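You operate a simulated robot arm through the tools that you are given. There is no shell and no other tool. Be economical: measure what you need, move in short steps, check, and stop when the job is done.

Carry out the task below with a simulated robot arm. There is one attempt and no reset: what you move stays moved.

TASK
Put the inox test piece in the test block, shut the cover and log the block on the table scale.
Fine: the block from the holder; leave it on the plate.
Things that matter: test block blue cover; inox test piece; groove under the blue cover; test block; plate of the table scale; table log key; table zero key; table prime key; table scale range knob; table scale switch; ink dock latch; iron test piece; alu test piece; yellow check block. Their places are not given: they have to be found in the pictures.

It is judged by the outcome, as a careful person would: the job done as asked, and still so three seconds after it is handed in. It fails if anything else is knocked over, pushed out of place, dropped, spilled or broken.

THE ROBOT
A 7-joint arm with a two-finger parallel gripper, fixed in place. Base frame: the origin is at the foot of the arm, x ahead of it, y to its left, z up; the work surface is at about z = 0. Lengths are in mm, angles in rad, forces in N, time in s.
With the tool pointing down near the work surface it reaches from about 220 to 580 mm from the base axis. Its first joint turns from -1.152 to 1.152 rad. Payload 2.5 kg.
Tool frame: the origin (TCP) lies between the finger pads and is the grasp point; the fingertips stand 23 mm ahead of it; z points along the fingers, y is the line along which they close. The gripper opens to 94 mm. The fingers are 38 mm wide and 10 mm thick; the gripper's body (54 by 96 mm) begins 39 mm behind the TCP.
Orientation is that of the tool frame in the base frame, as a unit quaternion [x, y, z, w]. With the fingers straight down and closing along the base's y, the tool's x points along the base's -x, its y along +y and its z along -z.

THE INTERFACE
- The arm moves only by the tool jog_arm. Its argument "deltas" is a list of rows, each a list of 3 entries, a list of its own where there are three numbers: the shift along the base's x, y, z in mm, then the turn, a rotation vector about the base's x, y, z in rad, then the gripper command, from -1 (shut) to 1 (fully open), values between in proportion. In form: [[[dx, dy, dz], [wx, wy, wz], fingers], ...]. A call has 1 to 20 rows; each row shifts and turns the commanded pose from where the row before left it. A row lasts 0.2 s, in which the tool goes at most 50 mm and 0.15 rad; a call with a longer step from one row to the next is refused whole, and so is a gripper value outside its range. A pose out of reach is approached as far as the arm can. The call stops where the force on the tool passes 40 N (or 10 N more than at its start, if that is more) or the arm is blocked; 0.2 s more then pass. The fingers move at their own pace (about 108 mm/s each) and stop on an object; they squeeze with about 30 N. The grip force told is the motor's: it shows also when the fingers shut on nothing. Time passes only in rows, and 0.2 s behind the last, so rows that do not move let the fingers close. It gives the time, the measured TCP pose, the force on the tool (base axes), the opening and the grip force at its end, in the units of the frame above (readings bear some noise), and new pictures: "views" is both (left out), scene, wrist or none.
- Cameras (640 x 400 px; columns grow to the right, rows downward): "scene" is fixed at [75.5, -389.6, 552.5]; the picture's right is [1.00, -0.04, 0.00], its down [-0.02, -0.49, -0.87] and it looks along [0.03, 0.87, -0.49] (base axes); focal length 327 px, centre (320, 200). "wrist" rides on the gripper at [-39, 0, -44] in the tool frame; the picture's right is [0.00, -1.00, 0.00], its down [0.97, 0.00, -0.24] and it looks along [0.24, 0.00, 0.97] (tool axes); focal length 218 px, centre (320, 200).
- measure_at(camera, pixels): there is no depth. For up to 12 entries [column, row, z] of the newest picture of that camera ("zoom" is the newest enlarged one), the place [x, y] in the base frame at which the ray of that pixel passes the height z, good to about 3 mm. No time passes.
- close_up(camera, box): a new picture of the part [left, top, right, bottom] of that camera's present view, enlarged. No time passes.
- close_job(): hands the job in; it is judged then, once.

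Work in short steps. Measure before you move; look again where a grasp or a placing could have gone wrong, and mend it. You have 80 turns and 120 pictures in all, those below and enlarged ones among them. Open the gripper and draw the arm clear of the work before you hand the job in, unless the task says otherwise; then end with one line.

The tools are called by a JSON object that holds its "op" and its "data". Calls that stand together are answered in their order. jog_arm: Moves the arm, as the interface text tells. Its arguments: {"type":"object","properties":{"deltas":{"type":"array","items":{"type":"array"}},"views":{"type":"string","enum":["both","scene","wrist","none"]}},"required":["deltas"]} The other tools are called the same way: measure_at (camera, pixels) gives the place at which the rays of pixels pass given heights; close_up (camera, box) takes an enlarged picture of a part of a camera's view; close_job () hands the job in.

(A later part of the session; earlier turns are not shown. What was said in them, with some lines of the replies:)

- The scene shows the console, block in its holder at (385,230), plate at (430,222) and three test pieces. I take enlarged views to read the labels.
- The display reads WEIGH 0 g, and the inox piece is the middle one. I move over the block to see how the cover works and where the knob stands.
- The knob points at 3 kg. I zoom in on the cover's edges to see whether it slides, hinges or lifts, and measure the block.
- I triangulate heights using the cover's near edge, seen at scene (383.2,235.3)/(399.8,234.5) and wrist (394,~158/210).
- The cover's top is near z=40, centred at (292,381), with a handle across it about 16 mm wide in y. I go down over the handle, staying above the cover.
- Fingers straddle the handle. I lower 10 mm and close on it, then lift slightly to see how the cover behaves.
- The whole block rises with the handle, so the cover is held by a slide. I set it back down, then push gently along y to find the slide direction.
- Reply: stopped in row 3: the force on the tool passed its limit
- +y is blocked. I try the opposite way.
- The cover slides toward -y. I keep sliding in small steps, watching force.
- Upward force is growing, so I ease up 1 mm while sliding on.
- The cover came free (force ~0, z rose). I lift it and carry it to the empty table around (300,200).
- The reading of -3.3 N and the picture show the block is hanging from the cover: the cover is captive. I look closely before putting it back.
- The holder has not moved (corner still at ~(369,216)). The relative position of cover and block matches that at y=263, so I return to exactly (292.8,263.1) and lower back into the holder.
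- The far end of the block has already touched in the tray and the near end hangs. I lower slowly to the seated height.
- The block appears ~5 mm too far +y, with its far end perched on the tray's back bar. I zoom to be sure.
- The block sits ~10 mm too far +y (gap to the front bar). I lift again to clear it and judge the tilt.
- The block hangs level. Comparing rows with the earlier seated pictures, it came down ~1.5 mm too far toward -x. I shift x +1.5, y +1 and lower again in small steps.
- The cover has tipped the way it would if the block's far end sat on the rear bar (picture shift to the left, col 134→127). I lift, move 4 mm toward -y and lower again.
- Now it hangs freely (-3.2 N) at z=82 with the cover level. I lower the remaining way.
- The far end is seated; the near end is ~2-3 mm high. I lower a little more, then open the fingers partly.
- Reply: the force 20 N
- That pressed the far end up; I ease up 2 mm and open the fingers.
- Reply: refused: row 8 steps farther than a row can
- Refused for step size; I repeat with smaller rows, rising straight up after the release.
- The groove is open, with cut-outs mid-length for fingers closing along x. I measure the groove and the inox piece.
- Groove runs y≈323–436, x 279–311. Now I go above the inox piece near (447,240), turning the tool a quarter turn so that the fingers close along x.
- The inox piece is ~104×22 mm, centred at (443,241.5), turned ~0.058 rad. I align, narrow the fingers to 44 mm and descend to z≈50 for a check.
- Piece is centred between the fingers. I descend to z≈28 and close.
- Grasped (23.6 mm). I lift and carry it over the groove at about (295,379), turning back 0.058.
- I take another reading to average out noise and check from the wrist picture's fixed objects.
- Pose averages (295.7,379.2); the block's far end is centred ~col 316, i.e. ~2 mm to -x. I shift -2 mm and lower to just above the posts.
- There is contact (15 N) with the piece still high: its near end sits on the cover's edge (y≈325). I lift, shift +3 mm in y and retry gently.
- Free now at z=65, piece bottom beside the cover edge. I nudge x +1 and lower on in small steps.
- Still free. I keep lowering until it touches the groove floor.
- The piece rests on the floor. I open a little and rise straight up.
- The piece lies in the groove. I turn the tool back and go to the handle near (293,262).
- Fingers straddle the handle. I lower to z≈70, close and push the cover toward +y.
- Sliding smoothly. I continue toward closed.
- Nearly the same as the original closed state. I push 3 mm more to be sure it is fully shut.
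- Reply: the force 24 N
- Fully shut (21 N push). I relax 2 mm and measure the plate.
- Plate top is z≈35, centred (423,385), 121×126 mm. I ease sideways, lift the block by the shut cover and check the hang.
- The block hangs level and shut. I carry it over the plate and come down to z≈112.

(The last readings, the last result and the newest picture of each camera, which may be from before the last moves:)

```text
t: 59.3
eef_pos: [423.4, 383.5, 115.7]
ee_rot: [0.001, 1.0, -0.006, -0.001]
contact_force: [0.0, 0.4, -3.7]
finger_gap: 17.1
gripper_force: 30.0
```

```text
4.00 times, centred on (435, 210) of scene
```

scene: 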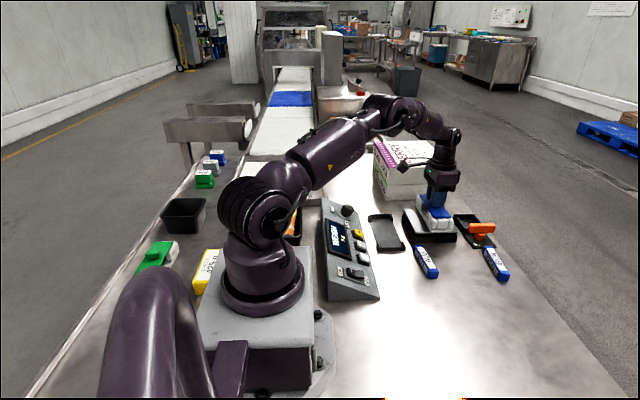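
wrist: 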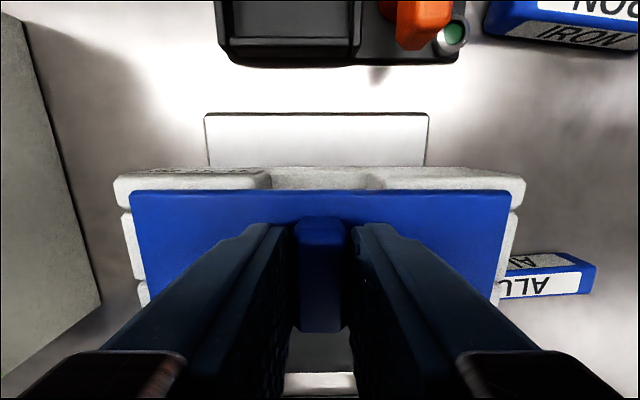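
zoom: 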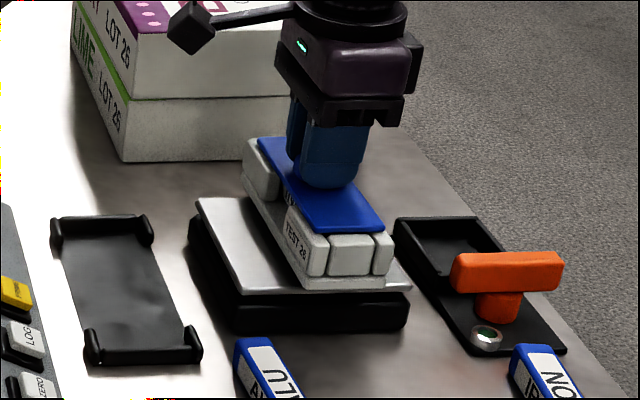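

Centred over the plate. I lower gently until it touches.

{"op": "jog_arm", "data": {"deltas": [[[0, 1, -5], [0, 0, 0], -1], [[0, 0, -4], [0, 0, 0], -1], [[0, 0, -2], [0, 0, 0], -1], [[0, 0, 0], [0, 0, 0], -1]], "views": "none"}}

{"op": "jog_arm", "data": {"deltas": [[[0, 0, -1.5], [0, 0, 0], -1], [[0, 0, -1], [0, 0, 0], -1], [[0, 0, 0], [0, 0, 0], -1]], "views": "none"}}

{"op": "close_up", "data": {"camera": "scene", "box": [390, 160, 480, 260]}}

```text
t: 60.3
eef_pos: [423.0, 386.3, 108.1]
ee_rot: [0.001, 1.0, -0.003, 0.003]
contact_force: [-3.4, -9.6, 34.6]
finger_gap: 17.2
gripper_force: 30.1
```

```text
t: 60.8
eef_pos: [424.1, 386.1, 107.9]
ee_rot: [0.001, 1.0, -0.003, 0.003]
contact_force: [-0.7, -1.0, 2.6]
finger_gap: 17.1
gripper_force: 30.3
stopped in row 2: the force on the tool passed its limit (the readings are from after the stop); the commanded pose is now the measured one
```

```text
4.00 times, centred on (435, 210) of scene
```

zoom: 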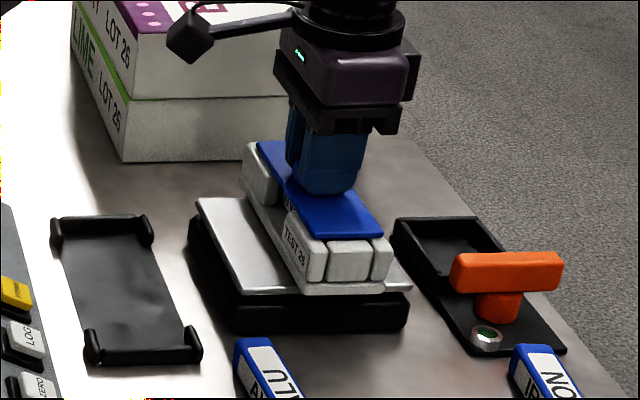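

The block rests on the plate at z≈108. I release and rise, then look.

{"op": "jog_arm", "data": {"deltas": [[[0, 0, 0], [0, 0, 0], -0.5], [[0, 0, 0], [0, 0, 0], -0.4], [[0, 0, 20], [0, 0, 0], -0.4], [[0, 0, 30], [0, 0, 0], -0.4], [[-30, -20, 20], [0, 0, 0], -0.4], [[-40, -20, 0], [0, 0, 0], -0.4], [[-40, -20, 0], [0, 0, 0], -0.4], [[0, 0, 0], [0, 0, 0], -0.4]]}}

{"op": "close_up", "data": {"camera": "scene", "box": [310, 170, 480, 300]}}

```text
t: 62.6
eef_pos: [312.5, 327.4, 177.7]
ee_rot: [0.001, 1.0, -0.003, 0.003]
contact_force: [0.2, -0.7, -0.2]
finger_gap: 28.3
gripper_force: 0.0
```

scene: 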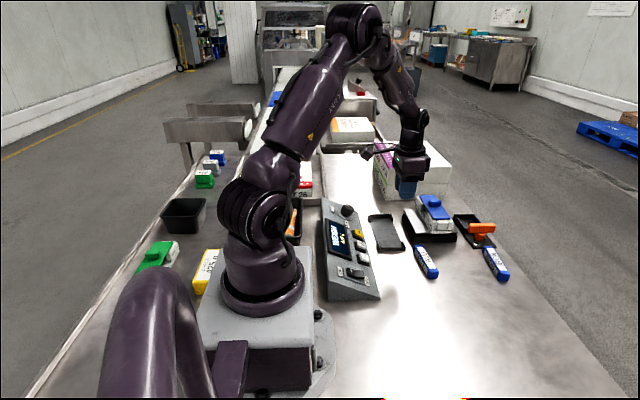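
wrist: 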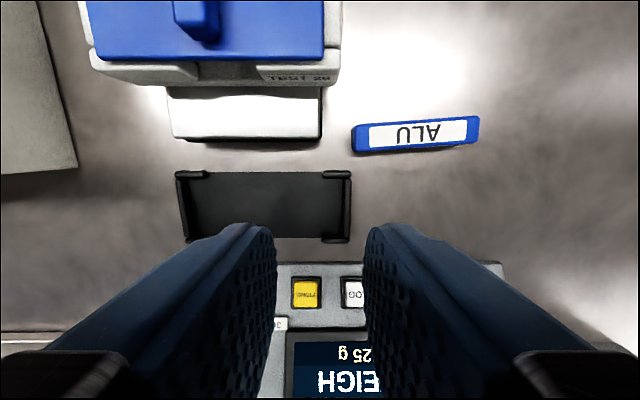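

```text
3.08 times, centred on (395, 235) of scene
```

zoom: 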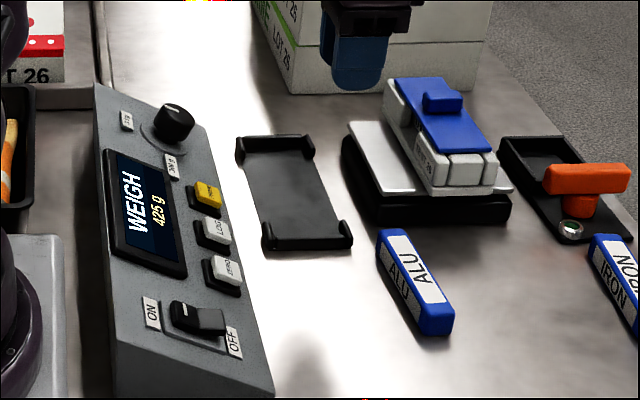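

The scale shows 425 g. Next I look at the LOG key from close by with the fingers shut.

{"op": "jog_arm", "data": {"deltas": [[[-35, -14, 0], [0, 0, 0], -1], [[-35, -13, 0], [0, 0, 0], -1], [[-34, -13, -10], [0, 0, 0], -1], [[0, 0, -20], [0, 0, 0], -1], [[0, 0, 0], [0, 0, 0], -1]]}}

{"op": "close_up", "data": {"camera": "scene", "box": [320, 200, 400, 300]}}

```text
t: 63.8
eef_pos: [209.3, 287.3, 147.0]
ee_rot: [0.0, 1.0, -0.003, 0.003]
contact_force: [0.5, 0.3, 0.0]
finger_gap: 0.0
gripper_force: 30.1
```

scene: 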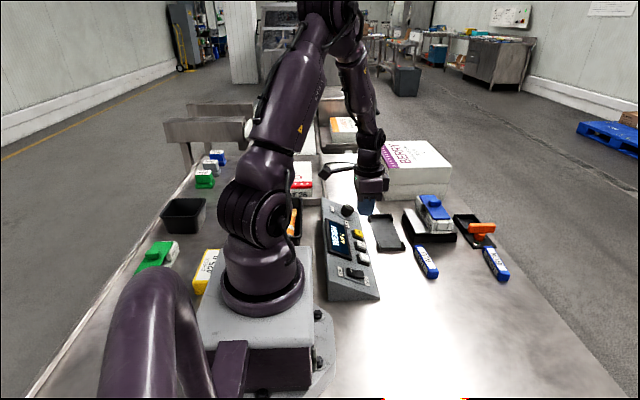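
wrist: 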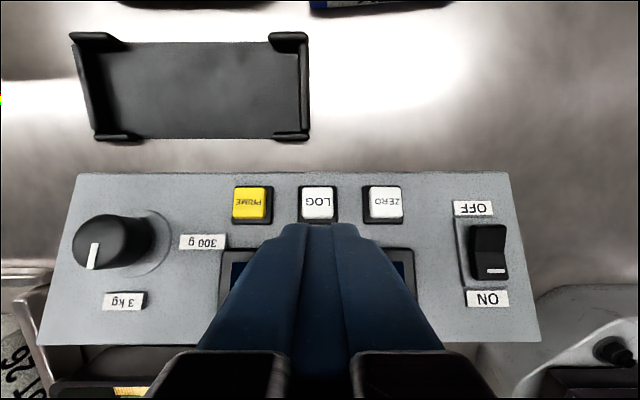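

```text
4.00 times, centred on (360, 250) of scene
```

zoom: 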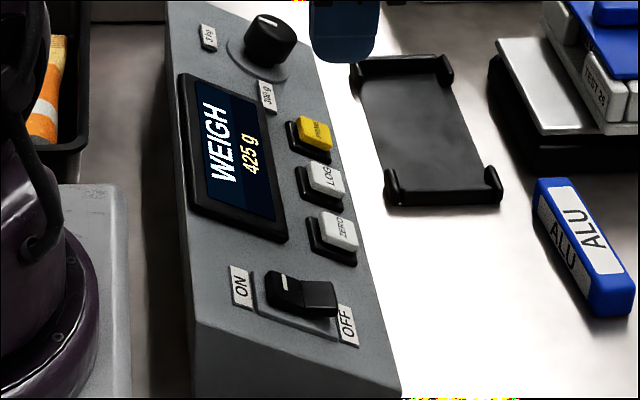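

{"op": "measure_at", "data": {"camera": "wrist", "pixels": [[318, 200, 35], [318, 200, 45], [318, 200, 55], [318, 188, 45], [318, 218, 45]]}}

{"op": "measure_at", "data": {"camera": "scene", "pixels": [[361.5, 244.5, 35], [361.5, 244.5, 45], [361.5, 244.5, 55], [361, 245, 40]]}}

{"op": "close_up", "data": {"camera": "scene", "box": [340, 222, 380, 262]}}

```text
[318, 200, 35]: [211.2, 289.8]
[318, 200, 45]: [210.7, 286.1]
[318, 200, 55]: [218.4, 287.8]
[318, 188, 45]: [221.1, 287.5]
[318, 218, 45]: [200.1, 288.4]
```

```text
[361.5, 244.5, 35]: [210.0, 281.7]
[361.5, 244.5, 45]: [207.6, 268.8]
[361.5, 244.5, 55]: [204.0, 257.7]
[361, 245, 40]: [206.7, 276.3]
```

```text
10.00 times, centred on (360, 242) of scene
```

zoom: 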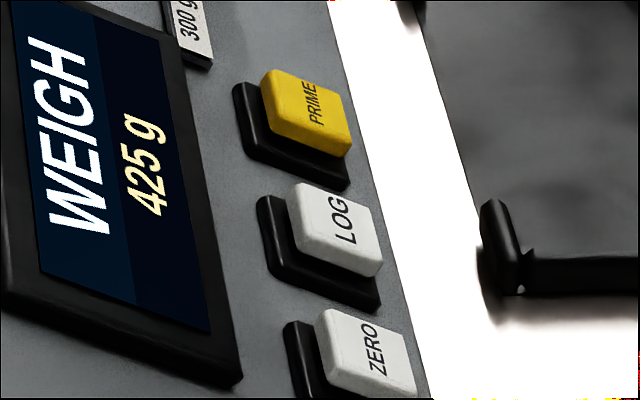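

The LOG key top is near (210,287,33) on a sloping panel, proud of its frame. I offset the tool +14 mm in x so that only the finger edge meets the key, and go down to just above.

{"op": "jog_arm", "data": {"deltas": [[[14, 0, -20], [0, 0, 0], -1], [[0, 0, -35], [0, 0, 0], -1], [[0, 0, -20], [0, 0, 0], -1], [[0, 0, 0], [0, 0, 0], -1]], "views": "wrist"}}

{"op": "close_up", "data": {"camera": "scene", "box": [330, 200, 400, 270]}}

```text
t: 64.8
eef_pos: [223.2, 288.2, 70.6]
ee_rot: [0.002, 1.0, -0.002, 0.002]
contact_force: [-0.6, -0.4, 0.2]
finger_gap: 0.1
gripper_force: 29.6
```

wrist: 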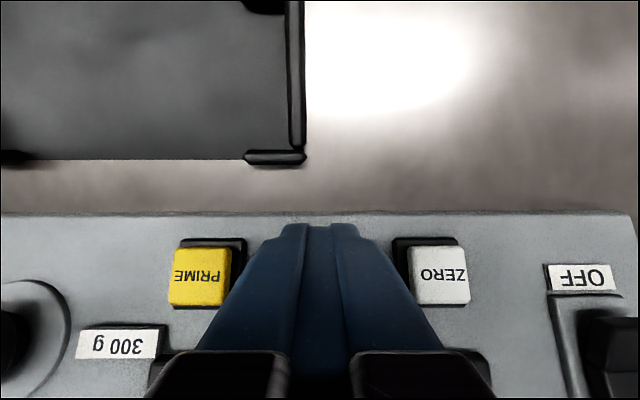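

```text
5.71 times, centred on (365, 235) of scene
```

zoom: 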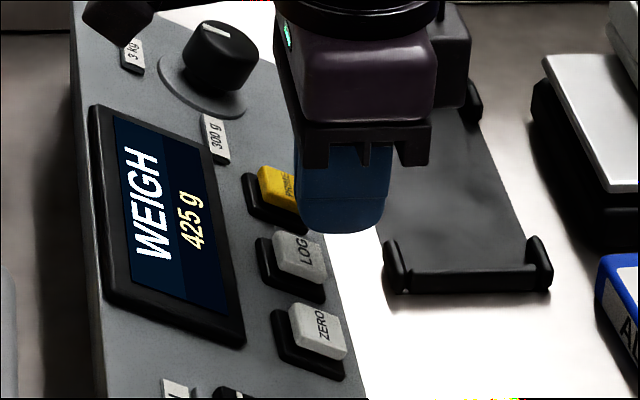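

{"op": "jog_arm", "data": {"deltas": [[[-4, 0, -5], [0, 0, 0], -1], [[0, 0, -4], [0, 0, 0], -1], [[0, 0, -2], [0, 0, 0], -1], [[0, 0, 0], [0, 0, 0], -1]], "views": "none"}}

{"op": "close_up", "data": {"camera": "scene", "box": [330, 200, 400, 270]}}

```text
t: 65.8
eef_pos: [221.1, 287.0, 63.0]
ee_rot: [0.001, 1.0, -0.003, 0.003]
contact_force: [0.5, 0.1, -0.5]
finger_gap: 0.1
gripper_force: 30.2
```

```text
5.71 times, centred on (365, 235) of scene
```

zoom: 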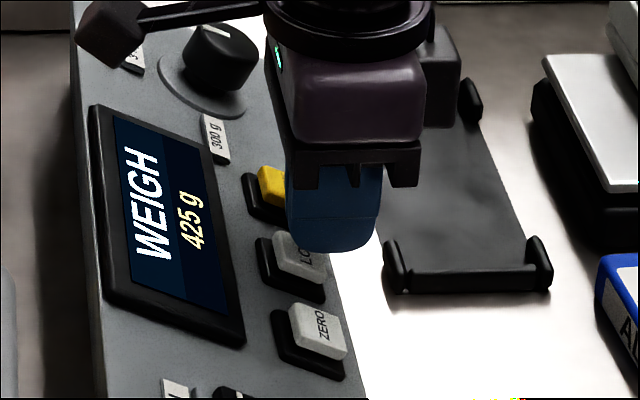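

{"op": "jog_arm", "data": {"deltas": [[[-2, 0, -2], [0, 0, 0], -1], [[0, 0, -2], [0, 0, 0], -1], [[0, 0, -1.5], [0, 0, 0], -1], [[0, 0, -1], [0, 0, 0], -1], [[0, 0, 0], [0, 0, 0], -1]], "views": "none"}}

{"op": "close_up", "data": {"camera": "scene", "box": [330, 200, 400, 270]}}

```text
t: 67.0
eef_pos: [217.5, 286.7, 54.9]
ee_rot: [0.002, 1.0, -0.003, 0.003]
contact_force: [-0.7, -0.1, 3.2]
finger_gap: 0.0
gripper_force: 30.3
```

```text
5.71 times, centred on (365, 235) of scene
```

zoom: 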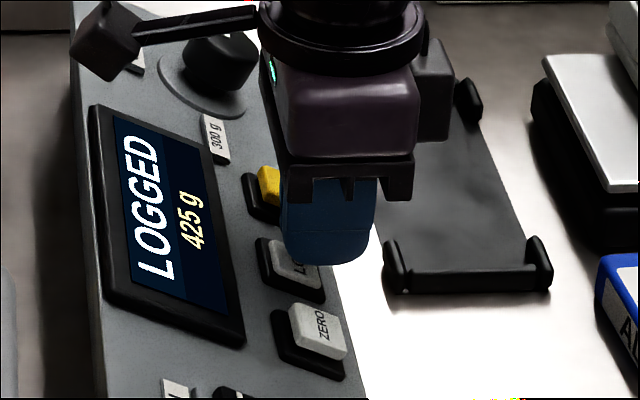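

LOGGED 425 g is shown. I rise off the key, draw the arm clear and open the gripper.

{"op": "jog_arm", "data": {"deltas": [[[0, 0, 15], [0, 0, 0], -1], [[0, 0, 40], [0, 0, 0], -1], [[0, 0, 45], [0, 0, 0], -1], [[10, 0, 45], [0, 0, 0], 0], [[20, 0, 30], [0, 0, 0], 1], [[0, 0, 0], [0, 0, 0], 1], [[0, 0, 0], [0, 0, 0], 1]]}}

{"op": "close_up", "data": {"camera": "scene", "box": [310, 170, 520, 310]}}

{"op": "close_up", "data": {"camera": "scene", "box": [395, 180, 475, 250]}}

```text
t: 68.6
eef_pos: [247.2, 288.5, 230.8]
ee_rot: [0.001, 1.0, -0.003, 0.003]
contact_force: [0.4, 0.4, 0.4]
finger_gap: 94.0
gripper_force: 0.0
```

scene: 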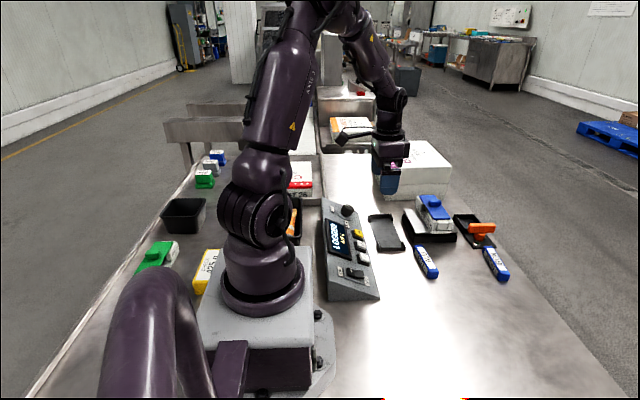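
wrist: 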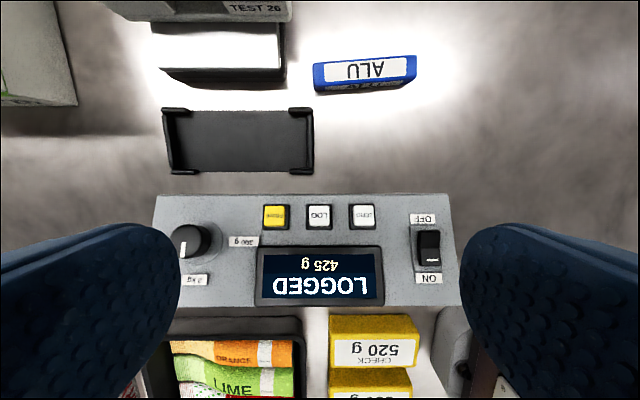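

```text
2.86 times, centred on (415, 240) of scene
```

zoom: 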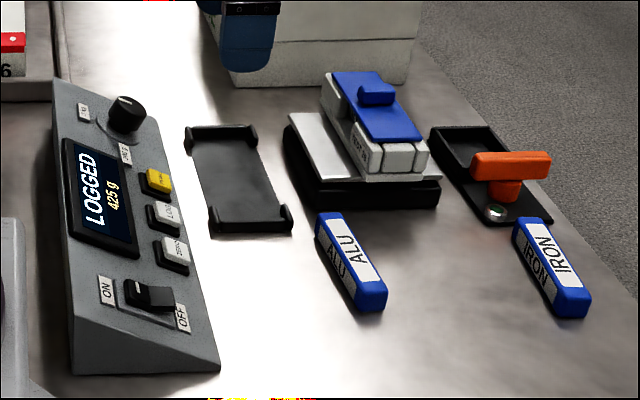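

```text
5.71 times, centred on (435, 215) of scene
```

zoom: 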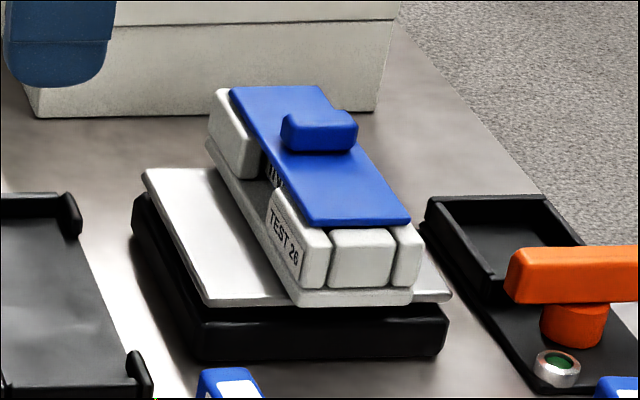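

The block is on the plate with its cover shut, the display shows LOGGED 425 g, and the arm is clear. I hand the job in.

{"op": "close_job", "data": {}}

```text
The job is handed in.
```

The inox test piece is in the test block with the blue cover shut. The block is on the table scale's plate, and the scale display read LOGGED 425 g just before I handed the job in.
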